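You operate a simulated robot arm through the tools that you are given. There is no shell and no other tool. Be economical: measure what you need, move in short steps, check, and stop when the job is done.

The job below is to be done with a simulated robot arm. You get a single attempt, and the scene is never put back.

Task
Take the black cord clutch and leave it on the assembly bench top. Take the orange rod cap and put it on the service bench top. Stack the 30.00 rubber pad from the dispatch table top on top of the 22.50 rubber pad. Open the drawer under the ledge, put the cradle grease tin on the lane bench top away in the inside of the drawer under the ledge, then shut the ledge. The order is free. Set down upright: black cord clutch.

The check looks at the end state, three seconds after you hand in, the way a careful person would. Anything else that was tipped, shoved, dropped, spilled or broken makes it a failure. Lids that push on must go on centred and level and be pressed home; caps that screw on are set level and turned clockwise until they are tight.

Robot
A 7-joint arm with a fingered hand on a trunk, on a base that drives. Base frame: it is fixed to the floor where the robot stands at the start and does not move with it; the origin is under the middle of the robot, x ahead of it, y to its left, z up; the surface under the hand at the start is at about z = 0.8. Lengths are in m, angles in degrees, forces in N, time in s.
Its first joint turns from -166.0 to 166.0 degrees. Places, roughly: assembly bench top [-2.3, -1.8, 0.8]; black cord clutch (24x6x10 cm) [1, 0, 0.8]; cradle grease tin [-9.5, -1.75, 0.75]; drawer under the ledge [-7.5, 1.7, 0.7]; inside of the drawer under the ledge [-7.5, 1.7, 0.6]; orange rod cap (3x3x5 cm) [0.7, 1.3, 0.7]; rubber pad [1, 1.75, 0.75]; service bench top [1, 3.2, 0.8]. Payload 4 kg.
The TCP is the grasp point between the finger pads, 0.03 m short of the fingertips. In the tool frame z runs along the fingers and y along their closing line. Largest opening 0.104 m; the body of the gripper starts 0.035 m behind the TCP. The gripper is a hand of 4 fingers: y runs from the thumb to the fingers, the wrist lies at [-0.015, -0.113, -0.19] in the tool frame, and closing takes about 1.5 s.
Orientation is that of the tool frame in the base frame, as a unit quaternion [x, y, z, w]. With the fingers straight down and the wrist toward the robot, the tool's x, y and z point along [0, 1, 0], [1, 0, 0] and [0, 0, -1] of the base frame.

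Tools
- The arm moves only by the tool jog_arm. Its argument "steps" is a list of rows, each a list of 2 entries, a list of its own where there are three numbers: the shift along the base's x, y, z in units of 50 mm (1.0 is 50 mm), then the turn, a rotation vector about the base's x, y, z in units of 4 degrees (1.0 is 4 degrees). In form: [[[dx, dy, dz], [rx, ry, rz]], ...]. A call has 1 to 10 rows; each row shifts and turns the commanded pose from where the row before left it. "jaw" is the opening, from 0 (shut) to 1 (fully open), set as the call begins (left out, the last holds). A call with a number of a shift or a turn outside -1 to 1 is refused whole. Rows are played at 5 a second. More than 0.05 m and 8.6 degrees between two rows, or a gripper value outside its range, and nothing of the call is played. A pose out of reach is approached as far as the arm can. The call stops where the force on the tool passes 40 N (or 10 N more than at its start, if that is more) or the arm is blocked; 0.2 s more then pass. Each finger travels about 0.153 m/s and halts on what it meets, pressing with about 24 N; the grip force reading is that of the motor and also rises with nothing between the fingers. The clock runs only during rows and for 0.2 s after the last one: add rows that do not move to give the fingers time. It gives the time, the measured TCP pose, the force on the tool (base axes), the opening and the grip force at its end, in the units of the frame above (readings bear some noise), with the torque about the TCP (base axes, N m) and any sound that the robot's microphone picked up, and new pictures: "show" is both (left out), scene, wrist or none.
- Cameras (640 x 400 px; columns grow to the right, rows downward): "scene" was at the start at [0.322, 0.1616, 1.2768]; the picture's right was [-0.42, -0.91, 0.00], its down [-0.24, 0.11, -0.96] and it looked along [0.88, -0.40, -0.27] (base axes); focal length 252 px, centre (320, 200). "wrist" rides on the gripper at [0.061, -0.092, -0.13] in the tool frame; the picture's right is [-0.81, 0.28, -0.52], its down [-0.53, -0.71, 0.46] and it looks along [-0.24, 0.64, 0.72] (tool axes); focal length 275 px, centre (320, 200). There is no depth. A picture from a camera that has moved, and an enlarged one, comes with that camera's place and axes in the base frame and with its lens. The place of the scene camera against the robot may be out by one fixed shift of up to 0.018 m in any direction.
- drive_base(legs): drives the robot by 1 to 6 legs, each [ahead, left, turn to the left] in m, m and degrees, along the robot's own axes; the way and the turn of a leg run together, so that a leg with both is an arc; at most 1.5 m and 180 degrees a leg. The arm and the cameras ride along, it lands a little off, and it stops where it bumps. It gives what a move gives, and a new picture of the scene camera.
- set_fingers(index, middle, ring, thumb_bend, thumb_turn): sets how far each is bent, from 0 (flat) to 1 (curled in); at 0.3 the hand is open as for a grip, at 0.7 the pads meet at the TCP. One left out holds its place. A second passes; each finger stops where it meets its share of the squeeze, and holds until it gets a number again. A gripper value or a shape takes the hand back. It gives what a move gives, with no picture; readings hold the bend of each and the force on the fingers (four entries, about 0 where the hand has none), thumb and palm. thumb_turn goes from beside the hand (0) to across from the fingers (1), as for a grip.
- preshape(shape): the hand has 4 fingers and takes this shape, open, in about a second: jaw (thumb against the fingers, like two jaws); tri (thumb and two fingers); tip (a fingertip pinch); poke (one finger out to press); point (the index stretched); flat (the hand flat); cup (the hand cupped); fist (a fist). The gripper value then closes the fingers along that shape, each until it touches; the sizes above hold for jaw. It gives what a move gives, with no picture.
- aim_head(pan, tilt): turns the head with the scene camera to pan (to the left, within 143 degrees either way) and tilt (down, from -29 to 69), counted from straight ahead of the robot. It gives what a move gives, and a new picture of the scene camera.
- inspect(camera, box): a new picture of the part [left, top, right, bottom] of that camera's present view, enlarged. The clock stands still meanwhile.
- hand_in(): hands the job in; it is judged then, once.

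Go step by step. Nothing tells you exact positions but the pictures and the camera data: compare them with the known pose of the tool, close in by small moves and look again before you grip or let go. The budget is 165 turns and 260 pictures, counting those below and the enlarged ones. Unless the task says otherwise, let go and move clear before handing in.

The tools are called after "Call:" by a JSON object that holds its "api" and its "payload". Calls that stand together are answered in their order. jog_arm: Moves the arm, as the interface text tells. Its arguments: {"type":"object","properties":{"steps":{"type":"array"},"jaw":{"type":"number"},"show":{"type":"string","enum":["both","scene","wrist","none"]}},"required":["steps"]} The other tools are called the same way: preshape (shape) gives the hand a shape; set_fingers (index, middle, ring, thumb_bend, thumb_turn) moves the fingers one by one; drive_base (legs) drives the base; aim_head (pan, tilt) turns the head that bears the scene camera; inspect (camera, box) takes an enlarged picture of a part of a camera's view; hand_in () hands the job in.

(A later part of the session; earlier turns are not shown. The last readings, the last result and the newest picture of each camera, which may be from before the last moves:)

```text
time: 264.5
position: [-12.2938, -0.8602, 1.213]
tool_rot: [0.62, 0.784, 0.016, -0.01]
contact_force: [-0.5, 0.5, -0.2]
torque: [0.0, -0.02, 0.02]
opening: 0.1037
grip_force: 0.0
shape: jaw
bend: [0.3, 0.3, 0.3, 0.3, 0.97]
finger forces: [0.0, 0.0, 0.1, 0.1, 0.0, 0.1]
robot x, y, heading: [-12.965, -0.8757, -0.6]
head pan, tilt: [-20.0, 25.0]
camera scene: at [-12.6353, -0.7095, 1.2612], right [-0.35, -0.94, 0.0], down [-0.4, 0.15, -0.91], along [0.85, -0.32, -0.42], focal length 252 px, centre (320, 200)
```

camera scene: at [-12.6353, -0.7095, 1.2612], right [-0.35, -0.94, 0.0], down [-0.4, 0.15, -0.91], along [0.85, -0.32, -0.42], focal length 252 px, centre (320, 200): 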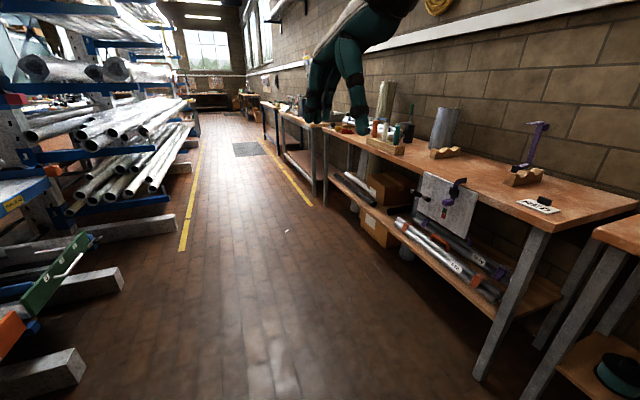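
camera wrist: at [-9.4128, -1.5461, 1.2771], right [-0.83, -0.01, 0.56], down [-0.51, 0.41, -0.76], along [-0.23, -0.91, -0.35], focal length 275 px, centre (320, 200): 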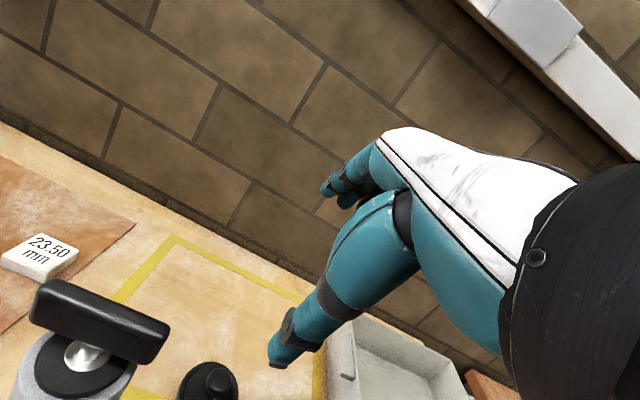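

Now heading east with the bench on my right. Driving back to the tin.

Call:
{"api": "drive_base", "payload": {"legs": [[1.5, 0, 0.6], [1.5, 0, 0], [0.47, 0, 0]]}}

Call:
{"api": "aim_head", "payload": {"pan": -75, "tilt": 25}}

```text
time: 281.3
position: [-8.8314, -0.9656, 1.2141]
tool_rot: [0.626, 0.78, 0.016, -0.009]
contact_force: [-0.7, 0.3, 0.5]
torque: [0.0, 0.02, -0.02]
opening: 0.1038
grip_force: 0.0
shape: jaw
bend: [0.3, 0.3, 0.3, 0.3, 0.97]
finger forces: [0.0, 0.0, 0.1, 0.0, 0.0, 0.0]
robot x, y, heading: [-9.4973, -0.9709, -1.6]
head pan, tilt: [-20.0, 25.0]
camera scene: at [-9.1711, -0.8105, 1.2612], right [-0.37, -0.93, 0.0], down [-0.39, 0.15, -0.91], along [0.84, -0.33, -0.42], focal length 252 px, centre (320, 200)
```

scene: 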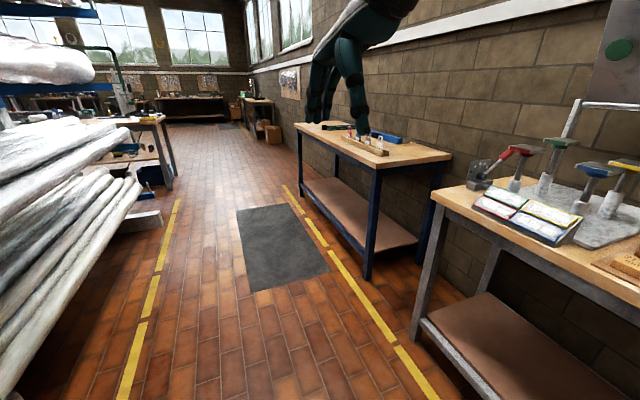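

```text
time: 282.5
position: [-8.8308, -0.9668, 1.2126]
tool_rot: [0.626, 0.78, 0.016, -0.01]
contact_force: [-1.0, 0.1, 0.2]
torque: [0.0, 0.0, 0.0]
opening: 0.1038
grip_force: 0.0
shape: jaw
bend: [0.3, 0.3, 0.3, 0.3, 0.97]
finger forces: [0.0, 0.0, 0.0, 0.1, 0.1, 0.0]
robot x, y, heading: [-9.4948, -0.97, -1.4]
head pan, tilt: [-75.0, 25.0]
camera scene: at [-9.2352, -0.8664, 1.2612], right [-0.97, -0.24, 0.0], down [-0.1, 0.41, -0.91], along [0.21, -0.88, -0.42], focal length 252 px, centre (320, 200)
```

scene: 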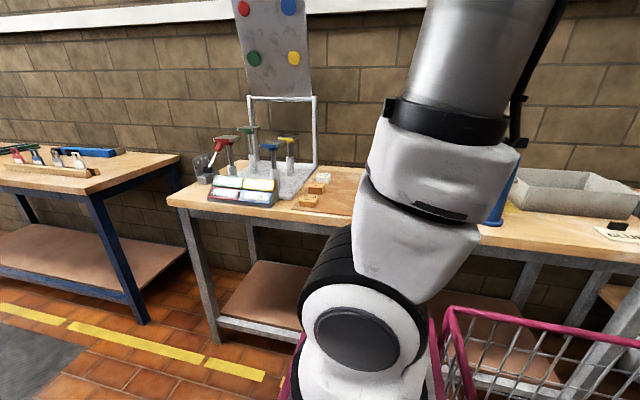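

The right side is free of the head. Swinging the arm around to the right in an arc with matching yaw.

Call:
{"api": "jog_arm", "payload": {"steps": [[[-0.033, -0.935, 0.1], [0, 0, -1]], [[-0.098, -0.931, 0.1], [0, 0, -1]], [[-0.163, -0.922, 0.1], [0, 0, -1]], [[-0.226, -0.908, 0.1], [0, 0, -1]], [[-0.289, -0.89, 0.1], [0, 0, -1]], [[-0.351, -0.868, 0.1], [0, 0, -1]], [[-0.41, -0.841, 0], [0, 0, -1]], [[-0.468, -0.811, 0], [0, 0, -1]], [[-0.523, -0.776, 0], [0, 0, -1]], [[-0.576, -0.738, 0], [0, 0, -1]]], "show": "none"}}

Call:
{"api": "jog_arm", "payload": {"steps": [[[-0.626, -0.696, 0], [0, 0, -1]], [[-0.673, -0.65, 0], [0, 0, -1]], [[-0.717, -0.602, 0], [0, 0, -1]], [[-0.757, -0.55, 0], [0, 0, -1]], [[0, 0, 0], [0, 0, -1]], [[0, 0, 0], [0, 0, -1]], [[0, 0, 0], [0, 0, -1]], [[0, 0, 0], [0, 0, -1]], [[0, 0, 0], [0, 0, -1]], [[0, 0, 0], [0, 0, -1]]], "show": "none"}}

Call:
{"api": "jog_arm", "payload": {"steps": [[[0, 0, 0], [0, 0, -1]], [[0, 0, 0], [0, 0, -1]], [[0, 0, 0], [0, 0, -1]], [[0, 0, 0], [0, 0, -1]], [[0, 0, 0], [0, 0, -1]], [[0, 0, 0], [0, 0, -0.6]], [[0, 0, 0], [0, 0, 0]]], "show": "wrist"}}

```text
time: 284.7
position: [-8.9882, -1.3983, 1.2439]
tool_rot: [0.855, 0.519, 0.017, -0.004]
contact_force: [0.5, -0.2, -0.4]
torque: [0.0, 0.05, 0.03]
opening: 0.1038
grip_force: 0.1
shape: jaw
bend: [0.3, 0.3, 0.3, 0.3, 0.97]
finger forces: [0.1, 0.1, 0.0, 0.0, 0.0, 0.0]
robot x, y, heading: [-9.4967, -0.9754, -1.5]
head pan, tilt: [-75.0, 25.0]
```

```text
time: 286.9
position: [-9.1285, -1.5216, 1.2419]
tool_rot: [0.981, 0.195, 0.018, 0.002]
contact_force: [-0.2, -0.1, 0.1]
torque: [-0.01, 0.01, -0.01]
opening: 0.104
grip_force: 0.0
shape: jaw
bend: [0.3, 0.3, 0.3, 0.3, 0.97]
finger forces: [0.0, 0.1, 0.0, 0.1, 0.1, 0.1]
robot x, y, heading: [-9.4953, -0.9727, -1.3]
head pan, tilt: [-75.0, 25.0]
```

```text
time: 288.5
position: [-9.1287, -1.5225, 1.2422]
tool_rot: [1.0, 0.0, 0.018, 0.006]
contact_force: [0.1, -0.1, -0.7]
torque: [0.02, 0.02, 0.01]
opening: 0.104
grip_force: 0.1
shape: jaw
bend: [0.3, 0.3, 0.3, 0.3, 0.97]
finger forces: [0.0, 0.1, 0.0, 0.1, 0.1, 0.0]
robot x, y, heading: [-9.4982, -0.9761, -1.3]
head pan, tilt: [-75.0, 25.0]
camera wrist: at [-9.0693, -1.4297, 1.3732], right [-0.83, -0.27, 0.49], down [-0.52, 0.71, -0.48], along [-0.22, -0.65, -0.73], focal length 275 px, centre (320, 200)
```

wrist: 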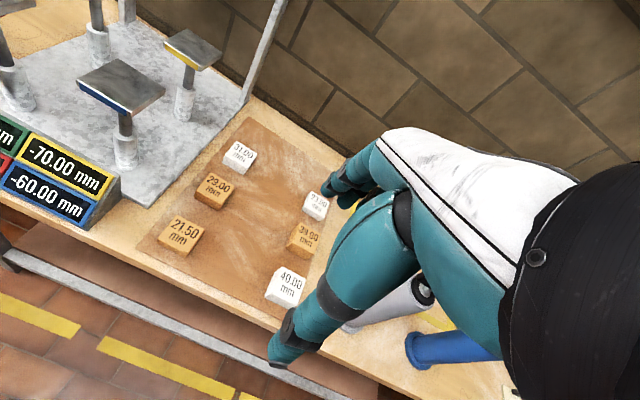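

Aligned yaw. Moving west to the gap line, with the pitch.

Call:
{"api": "jog_arm", "payload": {"steps": [[[-0.9, 0.2, 0], [-1, 0.5, 0]], [[-0.9, 0, 0], [-1, 0, 0]], [[-0.9, 0, 0], [-1, 0, 0]], [[-0.9, 0, 0], [-1, 0, 0]], [[-0.9, 0, 0], [-0.9, 0, 0]], [[-0.9, 0, 0], [0, 0, 0]], [[-0.9, 0, 0], [0, 0, 0]], [[-0.68, 0, 0], [0, 0, 0]], [[0, -0.9, 0], [0, 0, 0]], [[0, -0.9, 0], [0, 0, 0]]], "show": "none"}}

Call:
{"api": "jog_arm", "payload": {"steps": [[[0, -0.8, 0], [0, 0, 0]], [[0, 0, 0], [0, 0, 0]]], "show": "wrist"}}

```text
time: 290.7
position: [-9.4745, -1.6023, 1.2419]
tool_rot: [0.984, 0.002, -0.002, 0.176]
contact_force: [-0.2, 1.3, -0.5]
torque: [0.04, 0.0, 0.02]
opening: 0.104
grip_force: 0.1
shape: jaw
bend: [0.3, 0.3, 0.3, 0.3, 0.97]
finger forces: [0.0, 0.1, 0.0, 0.0, 0.0, 0.1]
robot x, y, heading: [-9.5004, -0.9727, -1.5]
head pan, tilt: [-75.0, 25.0]
```

```text
time: 291.3
position: [-9.4739, -1.6422, 1.2423]
tool_rot: [0.984, 0.002, -0.001, 0.176]
contact_force: [-0.4, 0.4, 0.4]
torque: [0.02, 0.01, -0.02]
opening: 0.1039
grip_force: 0.1
shape: jaw
bend: [0.3, 0.3, 0.3, 0.3, 0.97]
finger forces: [0.1, 0.0, 0.1, 0.1, 0.0, 0.0]
robot x, y, heading: [-9.4999, -0.9683, -1.3]
head pan, tilt: [-75.0, 25.0]
camera wrist: at [-9.4121, -1.5122, 1.3325], right [-0.81, -0.08, 0.58], down [-0.54, 0.51, -0.67], along [-0.24, -0.86, -0.46], focal length 275 px, centre (320, 200)
```

wrist: 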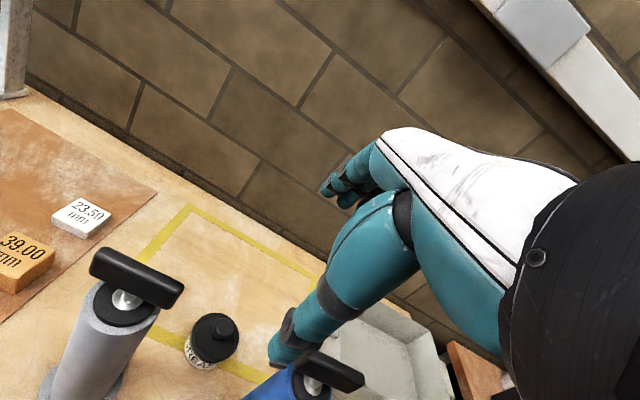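

Consistent positions, and the arm is free. Descending slanted, first 5 steps.

Call:
{"api": "jog_arm", "payload": {"steps": [[[-0.03, -0.29, -0.9], [0, 0, 0]], [[-0.03, -0.29, -0.9], [0, 0, 0]], [[-0.03, -0.29, -0.9], [0, 0, 0]], [[0, -0.29, -0.9], [0, 0, 0]], [[0, 0, 0], [0, 0, 0]]], "show": "wrist"}}

```text
time: 292.5
position: [-9.4803, -1.7007, 1.0637]
tool_rot: [0.984, 0.002, -0.001, 0.176]
contact_force: [0.1, 0.6, 1.0]
torque: [-0.01, -0.02, 0.01]
opening: 0.1039
grip_force: 0.0
shape: jaw
bend: [0.3, 0.3, 0.3, 0.3, 0.97]
finger forces: [0.0, 0.1, 0.1, 0.1, 0.1, 0.0]
robot x, y, heading: [-9.4991, -0.9693, -1.5]
head pan, tilt: [-75.0, 25.0]
camera wrist: at [-9.4183, -1.5688, 1.1524], right [-0.81, -0.08, 0.58], down [-0.54, 0.51, -0.67], along [-0.24, -0.86, -0.46], focal length 275 px, centre (320, 200)
```

wrist: 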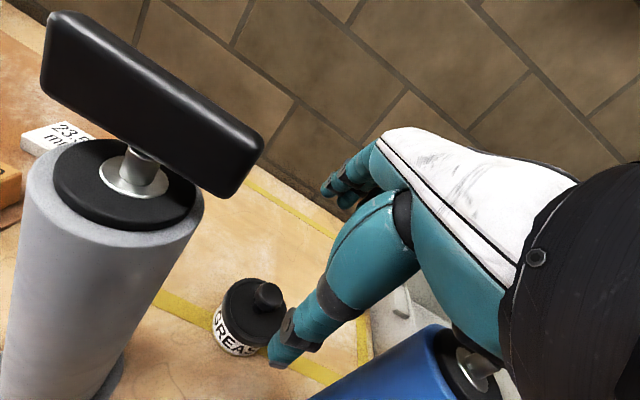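

Still clear. Three more steps, then look.

Call:
{"api": "jog_arm", "payload": {"steps": [[[-0.12, -0.3, -0.9], [0, 0, 0]], [[-0.12, -0.3, -0.9], [0, 0, 0]], [[-0.12, -0.3, -0.8], [0, 0, 0]], [[0, 0, 0], [0, 0, 0]]], "show": "wrist"}}

```text
time: 293.5
position: [-9.4983, -1.7437, 0.933]
tool_rot: [0.984, 0.001, 0.0, 0.177]
contact_force: [0.0, 0.5, 0.3]
torque: [-0.01, -0.01, 0.01]
opening: 0.1036
grip_force: 0.0
shape: jaw
bend: [0.3, 0.3, 0.3, 0.3, 0.97]
finger forces: [0.0, 0.1, 0.0, 0.0, 0.0, 0.0]
robot x, y, heading: [-9.501, -0.9708, -1.4]
head pan, tilt: [-75.0, 25.0]
camera wrist: at [-9.4362, -1.6136, 1.0226], right [-0.81, -0.08, 0.58], down [-0.54, 0.51, -0.67], along [-0.24, -0.86, -0.46], focal length 275 px, centre (320, 200)
```

wrist: 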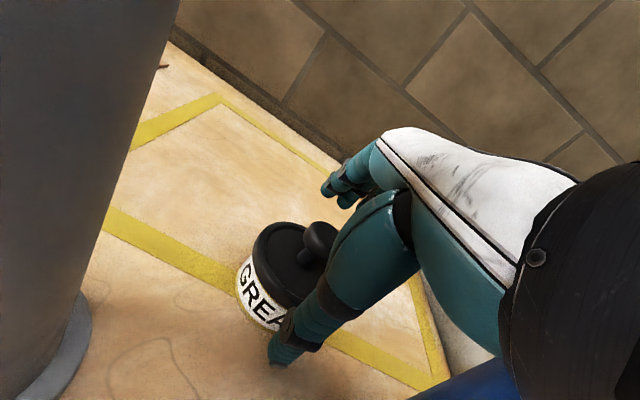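

Good alignment. Final descent to z≈0.883.

Call:
{"api": "jog_arm", "payload": {"steps": [[[0, -0.18, -0.5], [0, 0, 0]], [[0, -0.18, -0.5], [0, 0, 0]], [[0, 0, 0], [0, 0, 0]]], "show": "wrist"}}

```text
time: 294.2
position: [-9.4979, -1.7653, 0.8967]
tool_rot: [0.983, 0.0, -0.003, 0.186]
contact_force: [0.1, 3.0, 15.0]
torque: [1.03, -0.09, -0.07]
opening: 0.1039
grip_force: 0.0
shape: jaw
bend: [0.3, 0.3, 0.3, 0.22, 0.97]
finger forces: [0.0, 0.0, 0.0, 0.0, 14.4, 0.0]
robot x, y, heading: [-9.4979, -0.972, -1.4]
head pan, tilt: [-75.0, 25.0]
stopped in row 3: the force on the tool passed its limit at 57 N (the readings are from after the stop); the commanded pose is now the measured one
camera wrist: at [-9.4359, -1.633, 0.9841], right [-0.81, -0.07, 0.59], down [-0.54, 0.5, -0.68], along [-0.25, -0.86, -0.44], focal length 275 px, centre (320, 200)
```

wrist: 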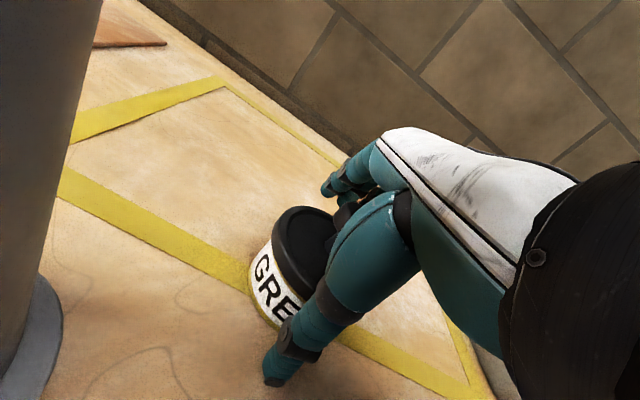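

Thumb touched the bench. Raising 6 mm and closing on the tin.

Call:
{"api": "jog_arm", "payload": {"steps": [[[0, 0.02, 0.12], [0, 0, 0]], [[0, 0, 0], [0, 0, 0]]], "show": "none"}}

Call:
{"api": "jog_arm", "payload": {"steps": [[[0, 0, 0], [0, 0, 0]], [[0, 0, 0], [0, 0, 0]], [[0, 0, 0], [0, 0, 0]], [[0, 0, 0], [0, 0, 0]], [[0, 0, 0], [0, 0, 0]], [[0, 0, 0], [0, 0, 0]], [[0, 0, 0], [0, 0, 0]]], "jaw": 0, "show": "wrist"}}

```text
time: 294.8
position: [-9.4989, -1.7639, 0.9014]
tool_rot: [0.983, 0.001, -0.001, 0.184]
contact_force: [0.4, 0.0, 0.6]
torque: [0.02, 0.01, -0.01]
opening: 0.1038
grip_force: 0.0
shape: jaw
bend: [0.3, 0.3, 0.3, 0.29, 0.97]
finger forces: [0.0, 0.0, 0.0, 0.0, 0.5, 0.0]
robot x, y, heading: [-9.5008, -0.9696, -1.3]
head pan, tilt: [-75.0, 25.0]
```

```text
time: 296.4
position: [-9.4989, -1.7641, 0.9012]
tool_rot: [0.983, 0.001, -0.002, 0.184]
contact_force: [0.3, 0.8, 0.0]
torque: [0.05, 0.05, 0.01]
opening: 0.074
grip_force: 24.2
shape: jaw
bend: [0.74, 0.44, 0.45, 0.35, 0.97]
finger forces: [16.1, 8.6, 3.0, 0.0, 28.2, 0.0]
robot x, y, heading: [-9.4985, -0.9686, -1.4]
head pan, tilt: [-75.0, 25.0]
heard: snap
camera wrist: at [-9.4361, -1.6325, 0.9887], right [-0.81, -0.07, 0.59], down [-0.54, 0.5, -0.68], along [-0.25, -0.86, -0.44], focal length 275 px, centre (320, 200)
```

wrist: 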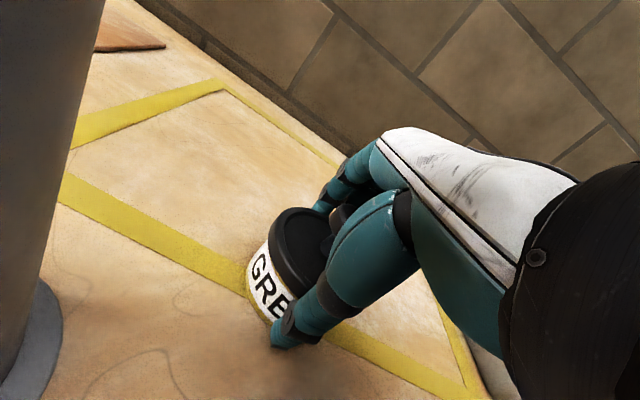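

Gripped at 74 mm, with a "snap" sound; checking the lid.

Call:
{"api": "inspect", "payload": {"camera": "wrist", "box": [220, 170, 360, 360]}}

Call:
{"api": "jog_arm", "payload": {"steps": [[[0, 0, 0.3], [0, 0, 0]], [[0, 0, 0.3], [0, 0, 0]], [[0, 0, 0], [0, 0, 0]]], "show": "wrist"}}

```text
2.11 times, centred on (290, 265) of wrist
camera zoom: at [-9.4361, -1.6325, 0.9887], right [-0.81, -0.07, 0.59], down [-0.54, 0.5, -0.68], along [-0.25, -0.86, -0.44], focal length 580 px, centre (383, 63)
```

zoom: 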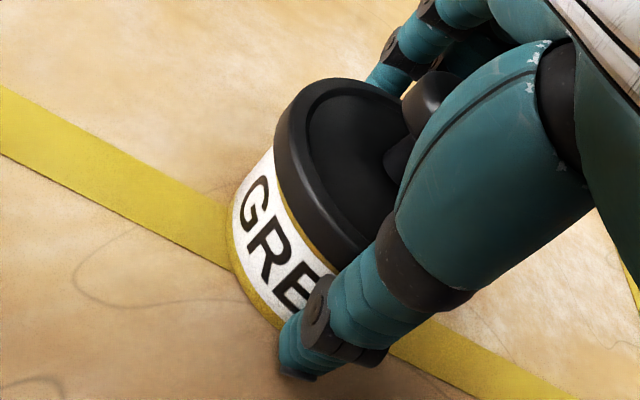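

```text
time: 297.2
position: [-9.4989, -1.7645, 0.9325]
tool_rot: [0.983, 0.0, -0.002, 0.184]
contact_force: [-0.6, -0.2, -0.4]
torque: [0.02, -0.03, 0.03]
opening: 0.0734
grip_force: 24.3
shape: jaw
bend: [0.74, 0.44, 0.45, 0.36, 0.97]
finger forces: [16.6, 8.9, 3.3, 0.0, 29.3, 0.0]
robot x, y, heading: [-9.4996, -0.9713, -1.3]
head pan, tilt: [-75.0, 25.0]
camera wrist: at [-9.4363, -1.6324, 1.0193], right [-0.81, -0.07, 0.59], down [-0.54, 0.5, -0.68], along [-0.25, -0.86, -0.44], focal length 275 px, centre (320, 200)
```

wrist: 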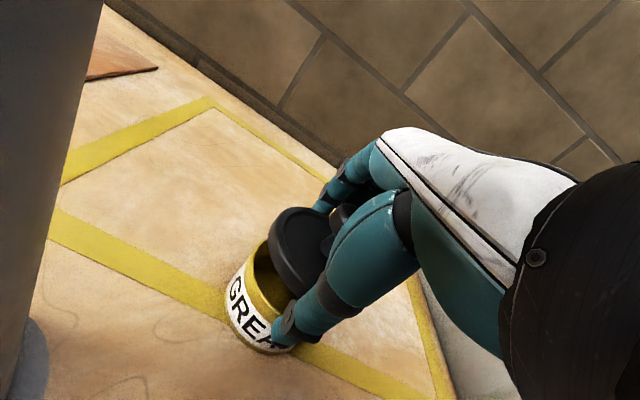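

The pull lifted off the push-on lid — the tin body stayed. I'll lower the lid straight back on, then press it home and regrip on the body.

Call:
{"api": "jog_arm", "payload": {"steps": [[[0, 0, -0.3], [0, 0, 0]], [[0, 0, -0.2], [0, 0, 0]], [[0, 0, 0], [0, 0, 0]]], "show": "wrist"}}

Call:
{"api": "inspect", "payload": {"camera": "wrist", "box": [220, 170, 360, 360]}}

```text
time: 298.0
position: [-9.4973, -1.7641, 0.9057]
tool_rot: [0.983, 0.001, -0.002, 0.184]
contact_force: [0.0, 0.6, 1.2]
torque: [-0.05, 0.03, 0.01]
opening: 0.0732
grip_force: 23.8
shape: jaw
bend: [0.74, 0.44, 0.45, 0.36, 0.97]
finger forces: [16.8, 8.8, 3.2, 0.0, 29.3, 0.0]
robot x, y, heading: [-9.4983, -0.9742, -1.5]
head pan, tilt: [-75.0, 25.0]
camera wrist: at [-9.436, -1.6325, 0.9936], right [-0.81, -0.07, 0.59], down [-0.54, 0.5, -0.68], along [-0.25, -0.86, -0.44], focal length 275 px, centre (320, 200)
```

wrist: 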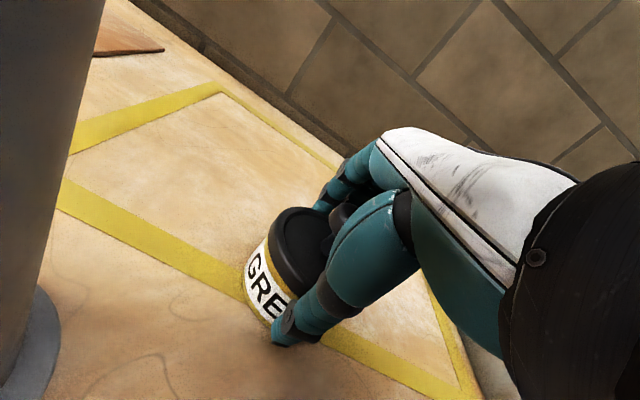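

```text
2.11 times, centred on (290, 265) of wrist
camera zoom: at [-9.436, -1.6325, 0.9936], right [-0.81, -0.07, 0.59], down [-0.54, 0.5, -0.68], along [-0.25, -0.86, -0.44], focal length 580 px, centre (383, 63)
```

zoom: 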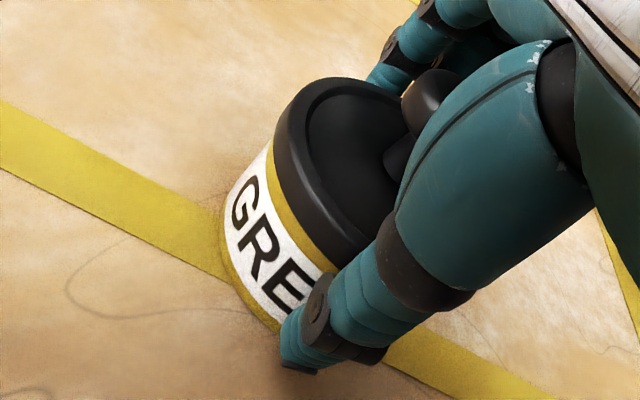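

The lid is centred on the rim, ~5 mm proud. Pressing down gently in steps.

Call:
{"api": "jog_arm", "payload": {"steps": [[[0, 0, -0.1], [0, 0, 0]], [[0, 0, -0.06], [0, 0, 0]], [[0, 0, 0], [0, 0, 0]]], "show": "none"}}

Call:
{"api": "inspect", "payload": {"camera": "wrist", "box": [220, 170, 360, 360]}}

```text
time: 298.8
position: [-9.4995, -1.7649, 0.9025]
tool_rot: [0.982, 0.001, -0.003, 0.186]
contact_force: [-0.2, 5.1, 33.3]
torque: [-0.32, 0.01, -0.02]
opening: 0.0738
grip_force: 23.9
shape: jaw
bend: [0.74, 0.43, 0.45, 0.38, 0.98]
finger forces: [14.2, 8.9, 3.4, 0.0, 29.0, 0.1]
robot x, y, heading: [-9.5, -0.9729, -1.2]
head pan, tilt: [-75.0, 25.0]
```

```text
2.11 times, centred on (290, 265) of wrist
camera zoom: at [-9.4361, -1.6316, 0.9881], right [-0.81, -0.07, 0.59], down [-0.54, 0.5, -0.68], along [-0.25, -0.87, -0.44], focal length 580 px, centre (383, 63)
```

zoom: 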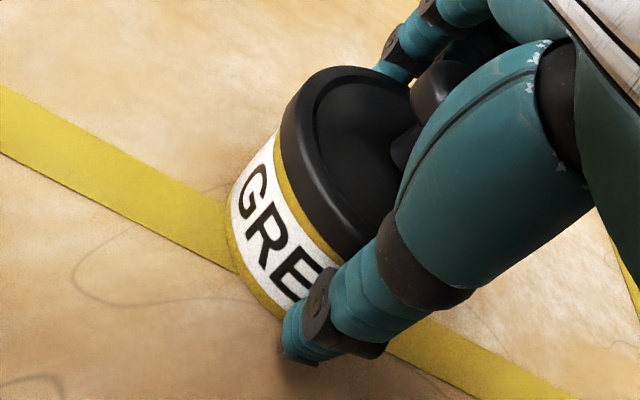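

Need to press from above. Opening, rising a little, closing the hand to press on the knob.

Call:
{"api": "jog_arm", "payload": {"steps": [[[0, 0, 0.05], [0, 0, 0]], [[0, 0, 0], [0, 0, 0]], [[0, 0, 0], [0, 0, 0]], [[0, 0, 0], [0, 0, 0]], [[0, 0.1, 0.3], [0, 0, 0]], [[0, 0.25, 0.7], [0, 0, 0]], [[0, 0.25, 0.7], [0, 0, 0]], [[0, 0, 0], [0, 0, 0]]], "jaw": 1, "show": "wrist"}}

Call:
{"api": "inspect", "payload": {"camera": "wrist", "box": [220, 200, 360, 340]}}

```text
time: 300.6
position: [-9.4986, -1.734, 0.9864]
tool_rot: [0.983, 0.001, -0.002, 0.183]
contact_force: [-0.2, -0.3, 0.0]
torque: [-0.02, -0.01, -0.02]
opening: 0.1038
grip_force: 0.0
shape: jaw
bend: [0.3, 0.3, 0.3, 0.3, 0.98]
finger forces: [0.0, 0.0, 0.0, 0.1, 0.0, 0.0]
robot x, y, heading: [-9.4978, -0.9693, -1.6]
head pan, tilt: [-75.0, 25.0]
camera wrist: at [-9.4354, -1.6024, 1.0739], right [-0.81, -0.07, 0.59], down [-0.54, 0.5, -0.68], along [-0.25, -0.86, -0.44], focal length 275 px, centre (320, 200)
```

wrist: 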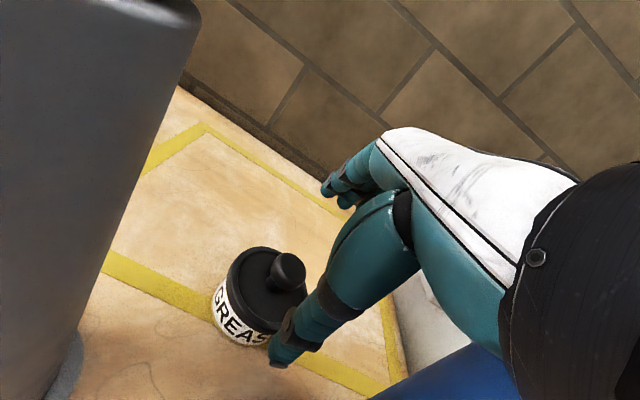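

```text
2.86 times, centred on (290, 270) of wrist
camera zoom: at [-9.4354, -1.6024, 1.0739], right [-0.81, -0.07, 0.59], down [-0.54, 0.5, -0.68], along [-0.25, -0.86, -0.44], focal length 786 px, centre (406, 0)
```

zoom: 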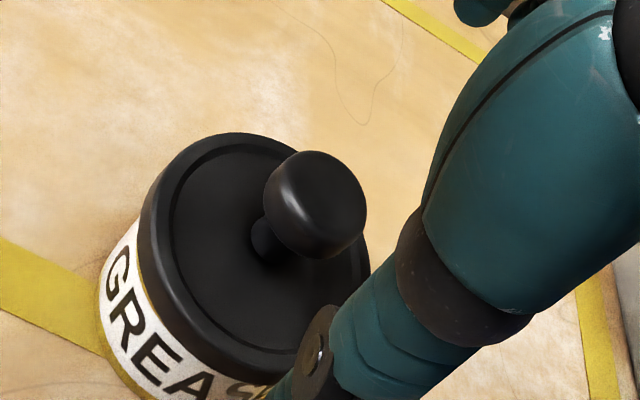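

Knob top ≈ (-9.494, -1.75, 0.935). Closing the hand and pressing straight down on it.

Call:
{"api": "jog_arm", "payload": {"steps": [[[0.1, -0.12, 0.1], [0, 0, 0]], [[0, 0, 0], [0, 0, 0]], [[0, 0, 0], [0, 0, 0]], [[0, 0, 0], [0, 0, 0]], [[0, 0, 0], [0, 0, 0]], [[0, 0, 0], [0, 0, 0]], [[0, 0, 0], [0, 0, 0]]], "jaw": 0, "show": "wrist"}}

Call:
{"api": "inspect", "payload": {"camera": "wrist", "box": [220, 200, 360, 340]}}

```text
time: 302.2
position: [-9.4925, -1.7403, 0.9912]
tool_rot: [0.983, 0.001, -0.003, 0.184]
contact_force: [0.3, -0.6, -0.3]
torque: [-0.02, 0.0, 0.0]
opening: 0.0
grip_force: 24.2
shape: jaw
bend: [0.7, 0.7, 0.7, 0.46, 1.0]
finger forces: [0.0, 0.0, 0.0, 0.0, 0.0, 0.0]
robot x, y, heading: [-9.4979, -0.9745, -1.3]
head pan, tilt: [-75.0, 25.0]
camera wrist: at [-9.4305, -1.6086, 1.0782], right [-0.81, -0.07, 0.59], down [-0.54, 0.5, -0.68], along [-0.25, -0.86, -0.44], focal length 275 px, centre (320, 200)
```

wrist: 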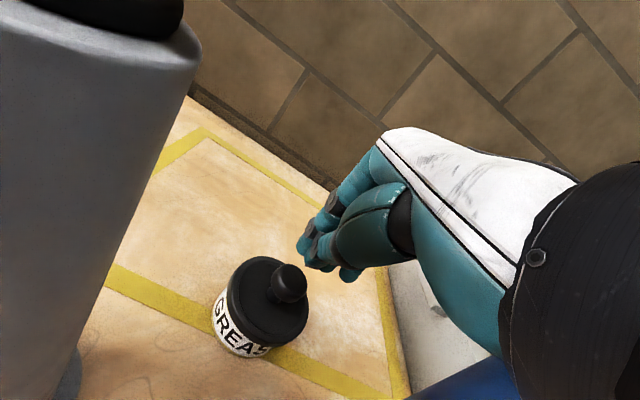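

```text
2.86 times, centred on (290, 270) of wrist
camera zoom: at [-9.4305, -1.6086, 1.0782], right [-0.81, -0.07, 0.59], down [-0.54, 0.5, -0.68], along [-0.25, -0.86, -0.44], focal length 786 px, centre (406, 0)
```

zoom: 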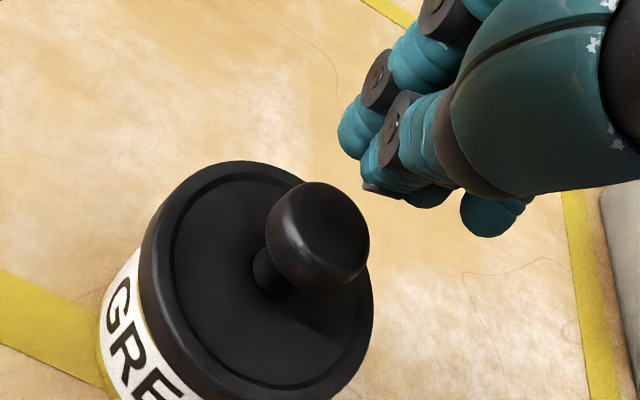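

Fingertips project right onto the knob. Pressing down.

Call:
{"api": "jog_arm", "payload": {"steps": [[[0, 0, -0.2], [0, 0, 0]], [[0, 0, -0.2], [0, 0, 0]], [[0, 0, -0.1], [0, 0, 0]], [[0, 0, -0.1], [0, 0, 0]], [[0, 0, -0.1], [0, 0, 0]], [[0, 0, -0.1], [0, 0, 0]], [[0, 0, -0.1], [0, 0, 0]], [[0, 0, -0.1], [0, 0, 0]]], "show": "wrist"}}

Call:
{"api": "inspect", "payload": {"camera": "wrist", "box": [200, 200, 360, 360]}}

```text
time: 303.8
position: [-9.493, -1.7442, 0.9559]
tool_rot: [0.981, 0.0, -0.007, 0.193]
contact_force: [-0.6, 1.3, 15.0]
torque: [-0.04, 0.1, -0.02]
opening: 0.0002
grip_force: 24.4
shape: jaw
bend: [0.7, 0.7, 0.7, 0.46, 1.0]
finger forces: [0.1, 24.5, 0.0, 0.0, 0.1, 0.0]
robot x, y, heading: [-9.498, -0.9684, -1.6]
head pan, tilt: [-75.0, 25.0]
stopped in row 7: the force on the tool passed its limit at 48 N (the readings are from after the stop); the commanded pose is now the measured one
camera wrist: at [-9.4301, -1.6107, 1.0404], right [-0.8, -0.06, 0.59], down [-0.54, 0.49, -0.68], along [-0.25, -0.87, -0.43], focal length 275 px, centre (320, 200)
```

wrist: 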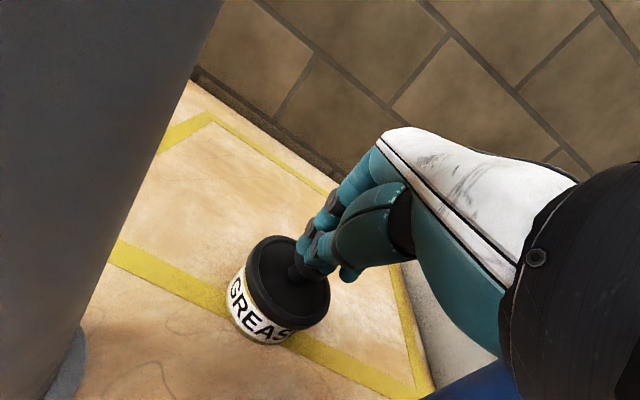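

```text
2.50 times, centred on (280, 280) of wrist
camera zoom: at [-9.4301, -1.6107, 1.0404], right [-0.8, -0.06, 0.59], down [-0.54, 0.49, -0.68], along [-0.25, -0.87, -0.43], focal length 688 px, centre (420, 0)
```

zoom: 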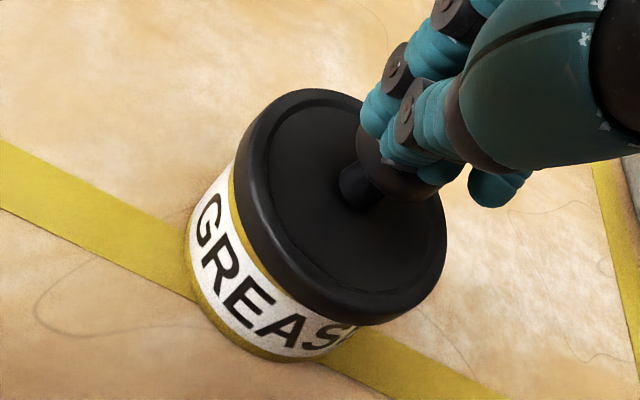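

Peak 48 N pressed. Lifting to check whether the lid is home and level.

Call:
{"api": "jog_arm", "payload": {"steps": [[[0, 0, 0.5], [0, 0, 0]], [[0, 0.3, 0.6], [0, 0, 0]], [[0, 0, 0], [0, 0, 0]]], "show": "none"}}

Call:
{"api": "inspect", "payload": {"camera": "wrist", "box": [190, 220, 330, 370]}}

```text
time: 304.6
position: [-9.4921, -1.7265, 1.0074]
tool_rot: [0.982, 0.001, -0.005, 0.19]
contact_force: [0.1, 0.5, 0.6]
torque: [-0.01, 0.02, -0.01]
opening: 0.0
grip_force: 23.5
shape: jaw
bend: [0.7, 0.7, 0.7, 0.46, 1.0]
finger forces: [0.0, 0.0, 0.0, 0.1, 0.0, 0.0]
robot x, y, heading: [-9.5016, -0.9734, -1.5]
head pan, tilt: [-75.0, 25.0]
```

```text
2.67 times, centred on (260, 295) of wrist
camera zoom: at [-9.4285, -1.5936, 1.0933], right [-0.8, -0.06, 0.59], down [-0.54, 0.49, -0.68], along [-0.25, -0.87, -0.43], focal length 734 px, centre (480, -53)
```

zoom: 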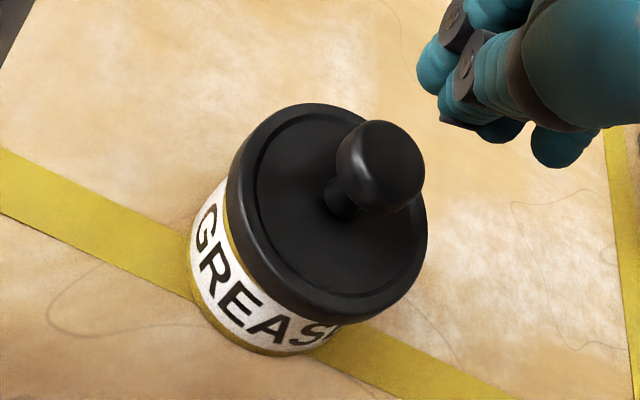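

The lid looks level and centred, maybe slightly proud. Pressing again, better centred on the knob (-9.4955, -1.761).

Call:
{"api": "jog_arm", "payload": {"steps": [[[-0.07, -0.48, 0], [0, 0, 0]], [[0, 0, -0.7], [0, 0, 0]], [[0, 0, -0.1], [0, 0, 0]], [[0, 0, -0.1], [0, 0, 0]], [[0, 0, -0.1], [0, 0, 0]], [[0, 0, -0.1], [0, 0, 0]], [[0, 0, -0.1], [0, 0, 0]], [[0, 0, -0.1], [0, 0, 0]]], "show": "none"}}

Call:
{"api": "jog_arm", "payload": {"steps": [[[0, 0, -0.1], [0, 0, 0]], [[0, 0, -0.1], [0, 0, 0]], [[0, 0, -0.1], [0, 0, 0]], [[0, 0, -0.1], [0, 0, 0]]], "show": "none"}}

Call:
{"api": "inspect", "payload": {"camera": "wrist", "box": [200, 200, 360, 360]}}

```text
time: 306.3
position: [-9.4967, -1.7536, 0.9539]
tool_rot: [0.98, 0.0, -0.008, 0.197]
contact_force: [1.0, 0.1, 9.8]
torque: [-0.1, 0.03, -0.03]
opening: 0.0
grip_force: 24.2
shape: jaw
bend: [0.7, 0.7, 0.7, 0.47, 1.0]
finger forces: [0.0, 0.0, 0.1, 0.0, 0.1, 0.0]
robot x, y, heading: [-9.4969, -0.9711, -1.6]
head pan, tilt: [-75.0, 25.0]
heard: snap
stopped in row 8: the force on the tool passed its limit at 48 N (the readings are from after the stop); the commanded pose is now the measured one
```

```text
time: 306.7
position: [-9.4969, -1.7568, 0.9548]
tool_rot: [0.98, 0.0, -0.01, 0.201]
contact_force: [-0.6, -1.0, 10.3]
torque: [-0.08, 0.11, 0.0]
opening: 0.0
grip_force: 24.1
shape: jaw
bend: [0.7, 0.7, 0.7, 0.47, 1.0]
finger forces: [0.1, 0.0, 0.1, 0.0, 0.0, 0.1]
robot x, y, heading: [-9.5002, -0.9726, -1.2]
head pan, tilt: [-75.0, 25.0]
stopped in row 2: the force on the tool passed its limit at 50 N (the readings are from after the stop); the commanded pose is now the measured one
```

```text
2.50 times, centred on (280, 280) of wrist
camera zoom: at [-9.4327, -1.6221, 1.0359], right [-0.8, -0.05, 0.6], down [-0.54, 0.48, -0.69], along [-0.26, -0.88, -0.41], focal length 688 px, centre (420, 0)
```

zoom: 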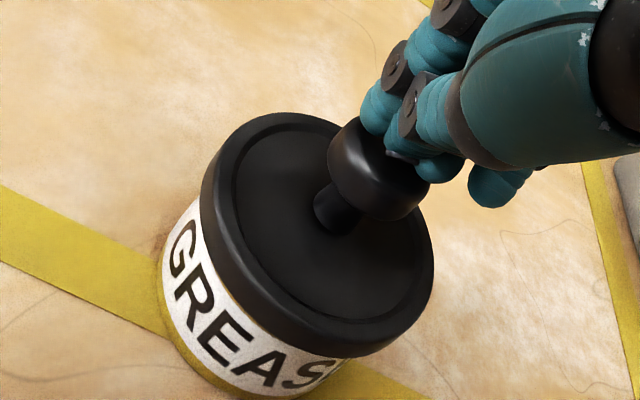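

Snap heard — the lid is home. Now I'll lift the tin by its knob instead: open slightly, centre on the knob, and close.

Call:
{"api": "jog_arm", "payload": {"steps": [[[0, 0, 0.5], [0, 0, 0]], [[0, 0.1, 0.5], [0.6, 0, 0]], [[0, 0, 0], [0, 0, 0]], [[0, 0, 0], [0, 0, 0]], [[0, 0, 0], [0, 0, 0]]], "jaw": 0.65, "show": "wrist"}}

```text
time: 307.9
position: [-9.4982, -1.7514, 1.0012]
tool_rot: [0.984, 0.001, -0.008, 0.179]
contact_force: [0.6, 0.4, -0.5]
torque: [0.01, -0.02, 0.03]
opening: 0.0672
grip_force: 0.0
shape: jaw
bend: [0.28, 0.39, 0.36, 0.62, 1.0]
finger forces: [0.1, 0.0, 0.0, 0.0, 0.0, 0.0]
robot x, y, heading: [-9.498, -0.9681, -1.3]
head pan, tilt: [-75.0, 25.0]
camera wrist: at [-9.434, -1.621, 1.0896], right [-0.8, -0.07, 0.6], down [-0.54, 0.51, -0.67], along [-0.25, -0.86, -0.45], focal length 275 px, centre (320, 200)
```

wrist: 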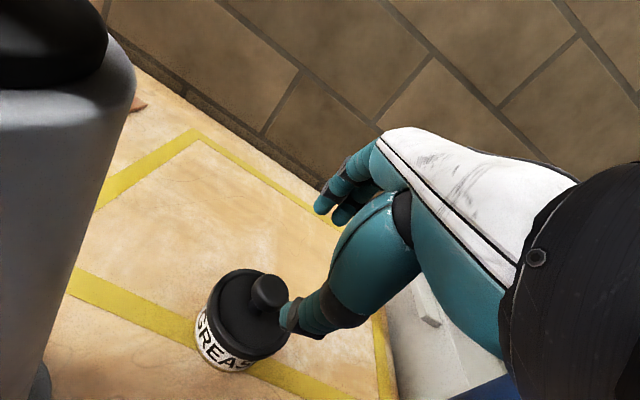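

I'll narrow the opening and come down on the ball knob so the pads pinch its middle.

Call:
{"api": "jog_arm", "payload": {"steps": [[[0.05, -0.08, -0.5], [0, 0, 0]], [[0, 0, -0.3], [0, 0, 0]], [[0, 0, 0], [0, 0, 0]], [[0, 0, 0], [0, 0, 0]]], "jaw": 0.45, "show": "wrist"}}

Call:
{"api": "inspect", "payload": {"camera": "wrist", "box": [220, 200, 380, 340]}}

```text
time: 308.9
position: [-9.4953, -1.7544, 0.9627]
tool_rot: [0.984, 0.001, -0.009, 0.179]
contact_force: [-0.2, -0.5, 0.4]
torque: [-0.02, 0.02, 0.01]
opening: 0.0472
grip_force: 0.0
shape: jaw
bend: [0.74, 0.47, 0.43, 0.71, 1.0]
finger forces: [0.0, 0.0, 0.0, 0.1, 0.0, 0.0]
robot x, y, heading: [-9.5012, -0.97, -1.3]
head pan, tilt: [-75.0, 25.0]
camera wrist: at [-9.4309, -1.6239, 1.0503], right [-0.8, -0.07, 0.6], down [-0.54, 0.51, -0.67], along [-0.25, -0.86, -0.45], focal length 275 px, centre (320, 200)
```

wrist: 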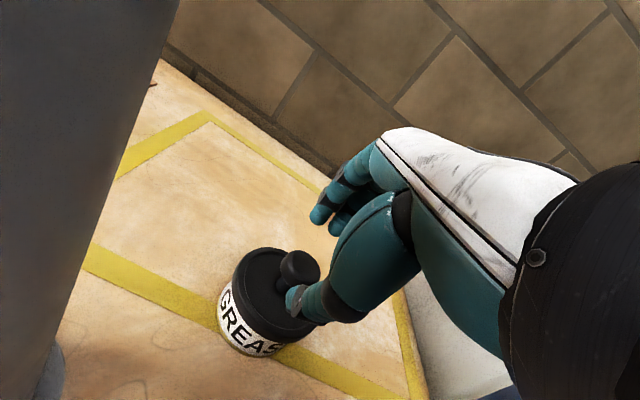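

```text
2.86 times, centred on (300, 270) of wrist
camera zoom: at [-9.4309, -1.6239, 1.0503], right [-0.8, -0.07, 0.6], down [-0.54, 0.51, -0.67], along [-0.25, -0.86, -0.45], focal length 786 px, centre (377, 0)
```

zoom: 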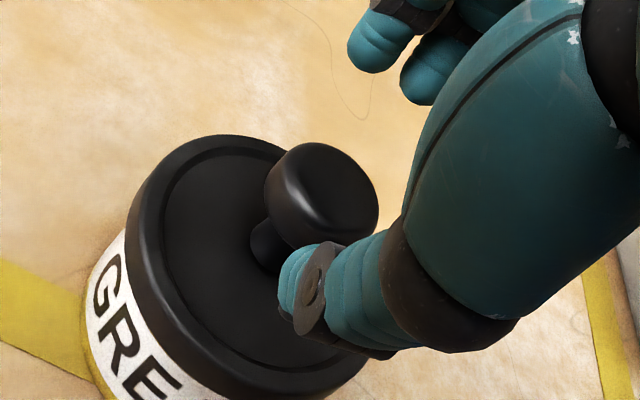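

Thumb is on the near side of the knob. Lowering 2 cm and closing.

Call:
{"api": "jog_arm", "payload": {"steps": [[[0, 0, -0.2], [0, 0, 0]], [[0, 0, -0.2], [0, 0, 0]], [[0, 0, 0], [0, 0, 0]]], "show": "none"}}

Call:
{"api": "inspect", "payload": {"camera": "wrist", "box": [220, 200, 380, 340]}}

```text
time: 309.7
position: [-9.495, -1.7548, 0.9412]
tool_rot: [0.984, 0.001, -0.009, 0.18]
contact_force: [-0.9, -0.4, -0.9]
torque: [0.02, 0.02, -0.02]
opening: 0.0474
grip_force: 0.0
shape: jaw
bend: [0.74, 0.47, 0.43, 0.71, 1.0]
finger forces: [0.0, 0.1, 0.0, 0.1, 0.0, 0.1]
robot x, y, heading: [-9.5003, -0.9711, -1.4]
head pan, tilt: [-75.0, 25.0]
```

```text
2.86 times, centred on (300, 270) of wrist
camera zoom: at [-9.4305, -1.6243, 1.0295], right [-0.8, -0.07, 0.6], down [-0.54, 0.51, -0.67], along [-0.25, -0.86, -0.45], focal length 786 px, centre (377, 0)
```

zoom: 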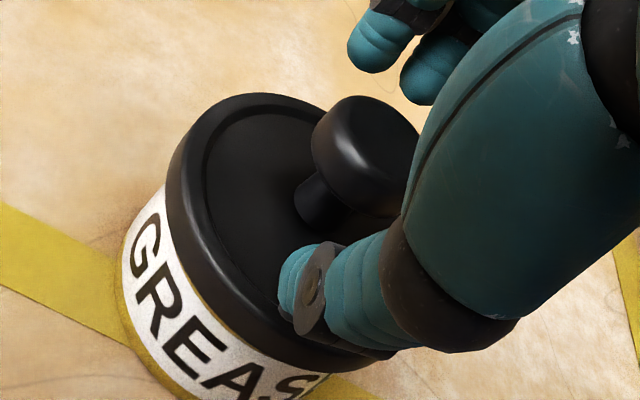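

Call:
{"api": "jog_arm", "payload": {"steps": [[[0, 0, 0], [0, 0, 0]], [[0, 0, 0], [0, 0, 0]], [[0, 0, 0], [0, 0, 0]], [[0, 0, 0], [0, 0, 0]], [[0, 0, 0], [0, 0, 0]], [[0, 0, 0], [0, 0, 0]]], "jaw": 0, "show": "none"}}

Call:
{"api": "inspect", "payload": {"camera": "wrist", "box": [220, 200, 380, 340]}}

```text
time: 311.1
position: [-9.4949, -1.7544, 0.9427]
tool_rot: [0.984, 0.001, -0.009, 0.179]
contact_force: [1.7, 0.5, 0.4]
torque: [0.03, -0.01, 0.0]
opening: 0.0214
grip_force: 24.5
shape: jaw
bend: [0.74, 0.53, 0.59, 0.75, 1.0]
finger forces: [11.3, 6.8, 0.1, 0.0, 16.7, 0.1]
robot x, y, heading: [-9.498, -0.9677, -1.2]
head pan, tilt: [-75.0, 25.0]
```

```text
2.86 times, centred on (300, 270) of wrist
camera zoom: at [-9.4304, -1.6243, 1.0296], right [-0.8, -0.07, 0.6], down [-0.54, 0.51, -0.67], along [-0.25, -0.86, -0.45], focal length 786 px, centre (377, 0)
```

zoom: 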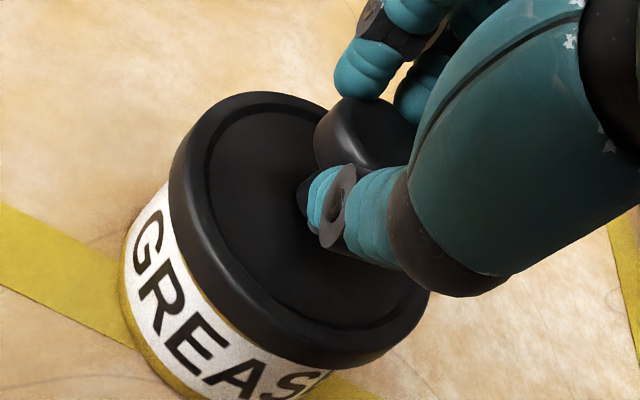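

Knob is pinched. Lifting slowly by 1.5 cm to test.

Call:
{"api": "jog_arm", "payload": {"steps": [[[0, 0, 0.1], [0, 0, 0]], [[0, 0, 0.1], [0, 0, 0]], [[0, 0, 0.1], [0, 0, 0]], [[0, 0, 0.1], [0, 0, 0]], [[0, 0, 0], [0, 0, 0]]], "show": "none"}}

Call:
{"api": "inspect", "payload": {"camera": "wrist", "box": [200, 180, 380, 360]}}

```text
time: 312.3
position: [-9.4955, -1.7543, 0.961]
tool_rot: [0.984, 0.001, -0.01, 0.179]
contact_force: [-0.1, -0.8, -2.1]
torque: [0.02, 0.01, 0.04]
opening: 0.0212
grip_force: 23.8
shape: jaw
bend: [0.74, 0.53, 0.59, 0.75, 1.0]
finger forces: [11.0, 5.9, 0.0, 0.0, 15.5, 0.1]
robot x, y, heading: [-9.5007, -0.9725, -1.5]
head pan, tilt: [-75.0, 25.0]
```

```text
2.22 times, centred on (290, 270) of wrist
camera zoom: at [-9.4305, -1.6246, 1.0498], right [-0.8, -0.07, 0.6], down [-0.54, 0.51, -0.67], along [-0.25, -0.86, -0.45], focal length 612 px, centre (387, 44)
```

zoom: 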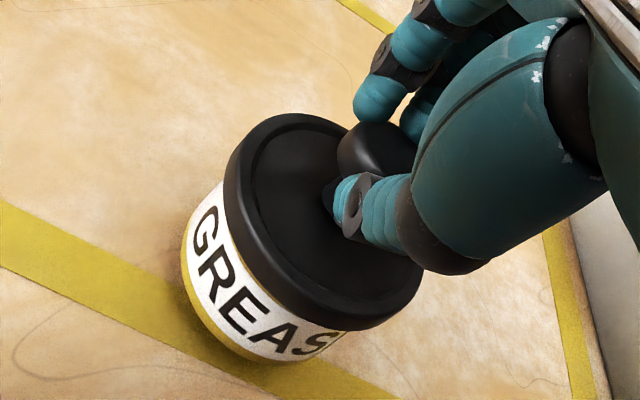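

The tin lifts with the lid on (~2 N). Raising it vertically, shifting to the gap centre, then back over.

Call:
{"api": "jog_arm", "payload": {"steps": [[[0.05, 0, 0.7], [0, 0, 0]], [[0.1, 0, 0.7], [0, 0, 0]], [[0.1, 0, 0.8], [0, 0, 0]], [[0.1, 0, 0.8], [0, 0, 0]], [[0, 0, 0.8], [0, 0, 0]], [[0, 0.1, 0.8], [0, 0, 0]], [[0, 0.2, 0.8], [0, 0, 0]], [[0, 0, 0], [0, 0, 0]]], "show": "wrist"}}

```text
time: 314.1
position: [-9.4776, -1.7426, 1.2316]
tool_rot: [0.984, 0.0, -0.009, 0.179]
contact_force: [0.1, 0.0, 0.6]
torque: [0.0, 0.01, 0.03]
opening: 0.0168
grip_force: 24.4
shape: jaw
bend: [0.75, 0.6, 0.59, 0.8, 1.0]
finger forces: [0.0, 0.0, 0.1, 0.0, 0.1, 0.0]
robot x, y, heading: [-9.4959, -0.973, -1.5]
head pan, tilt: [-75.0, 25.0]
camera wrist: at [-9.4128, -1.6118, 1.3198], right [-0.8, -0.07, 0.6], down [-0.54, 0.51, -0.67], along [-0.25, -0.86, -0.45], focal length 275 px, centre (320, 200)
```

wrist: 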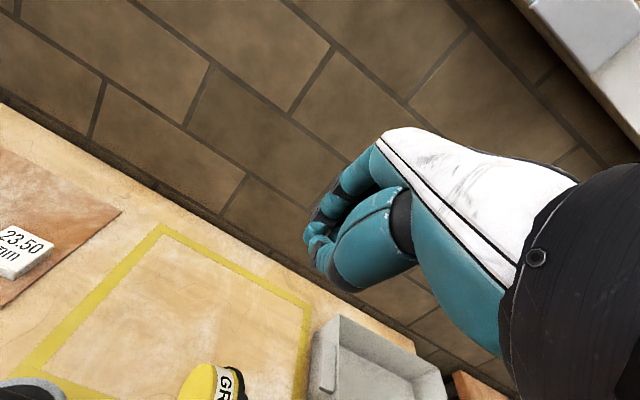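

The tin slipped from the knob grip and lies on its side. Looking at it.

Call:
{"api": "inspect", "payload": {"camera": "wrist", "box": [130, 300, 330, 400]}}

Call:
{"api": "jog_arm", "payload": {"steps": [[[0, 0.8, 0], [0, 0, 0]], [[0, 0.8, 0], [0, 0, 0]], [[0, 0.4, 0], [1, 0, 0]], [[0, 0.4, 0], [1, 0, 0]], [[0, 0, 0], [1, 0, 0]], [[0, 0, 0], [1, 0, 0]], [[0, 0, 0], [1, 0, 0]]], "jaw": 1, "show": "wrist"}}

```text
3.20 times, centred on (230, 350) of wrist
camera zoom: at [-9.4128, -1.6118, 1.3198], right [-0.8, -0.07, 0.6], down [-0.54, 0.51, -0.67], along [-0.25, -0.86, -0.45], focal length 881 px, centre (608, -280)
```

zoom: 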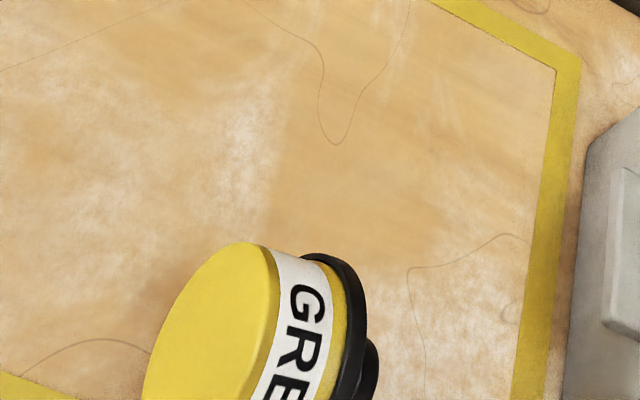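

```text
time: 315.7
position: [-9.478, -1.6214, 1.2317]
tool_rot: [1.0, 0.002, -0.009, 0.005]
contact_force: [-0.7, 0.8, -0.4]
torque: [0.04, 0.02, 0.0]
opening: 0.1034
grip_force: 0.1
shape: jaw
bend: [0.3, 0.3, 0.3, 0.3, 0.98]
finger forces: [0.0, 0.0, 0.0, 0.0, 0.0, 0.0]
robot x, y, heading: [-9.4981, -0.9708, -1.8]
head pan, tilt: [-75.0, 25.0]
camera wrist: at [-9.4129, -1.528, 1.3599], right [-0.8, -0.27, 0.53], down [-0.54, 0.71, -0.45], along [-0.25, -0.65, -0.71], focal length 275 px, centre (320, 200)
```

wrist: 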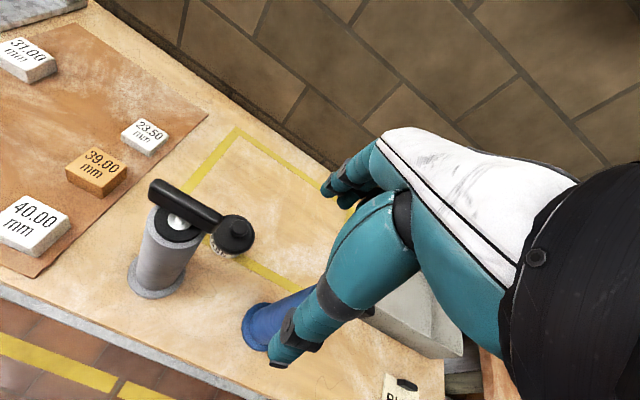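

The tin seems to have ended upright. Zooming to check it and the cylinders.

Call:
{"api": "inspect", "payload": {"camera": "wrist", "box": [120, 160, 300, 300]}}

```text
2.86 times, centred on (210, 230) of wrist
camera zoom: at [-9.4129, -1.528, 1.3599], right [-0.8, -0.27, 0.53], down [-0.54, 0.71, -0.45], along [-0.25, -0.65, -0.71], focal length 786 px, centre (634, 114)
```

zoom: 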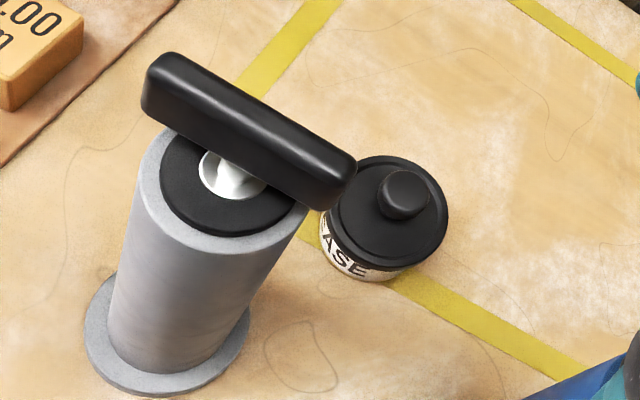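

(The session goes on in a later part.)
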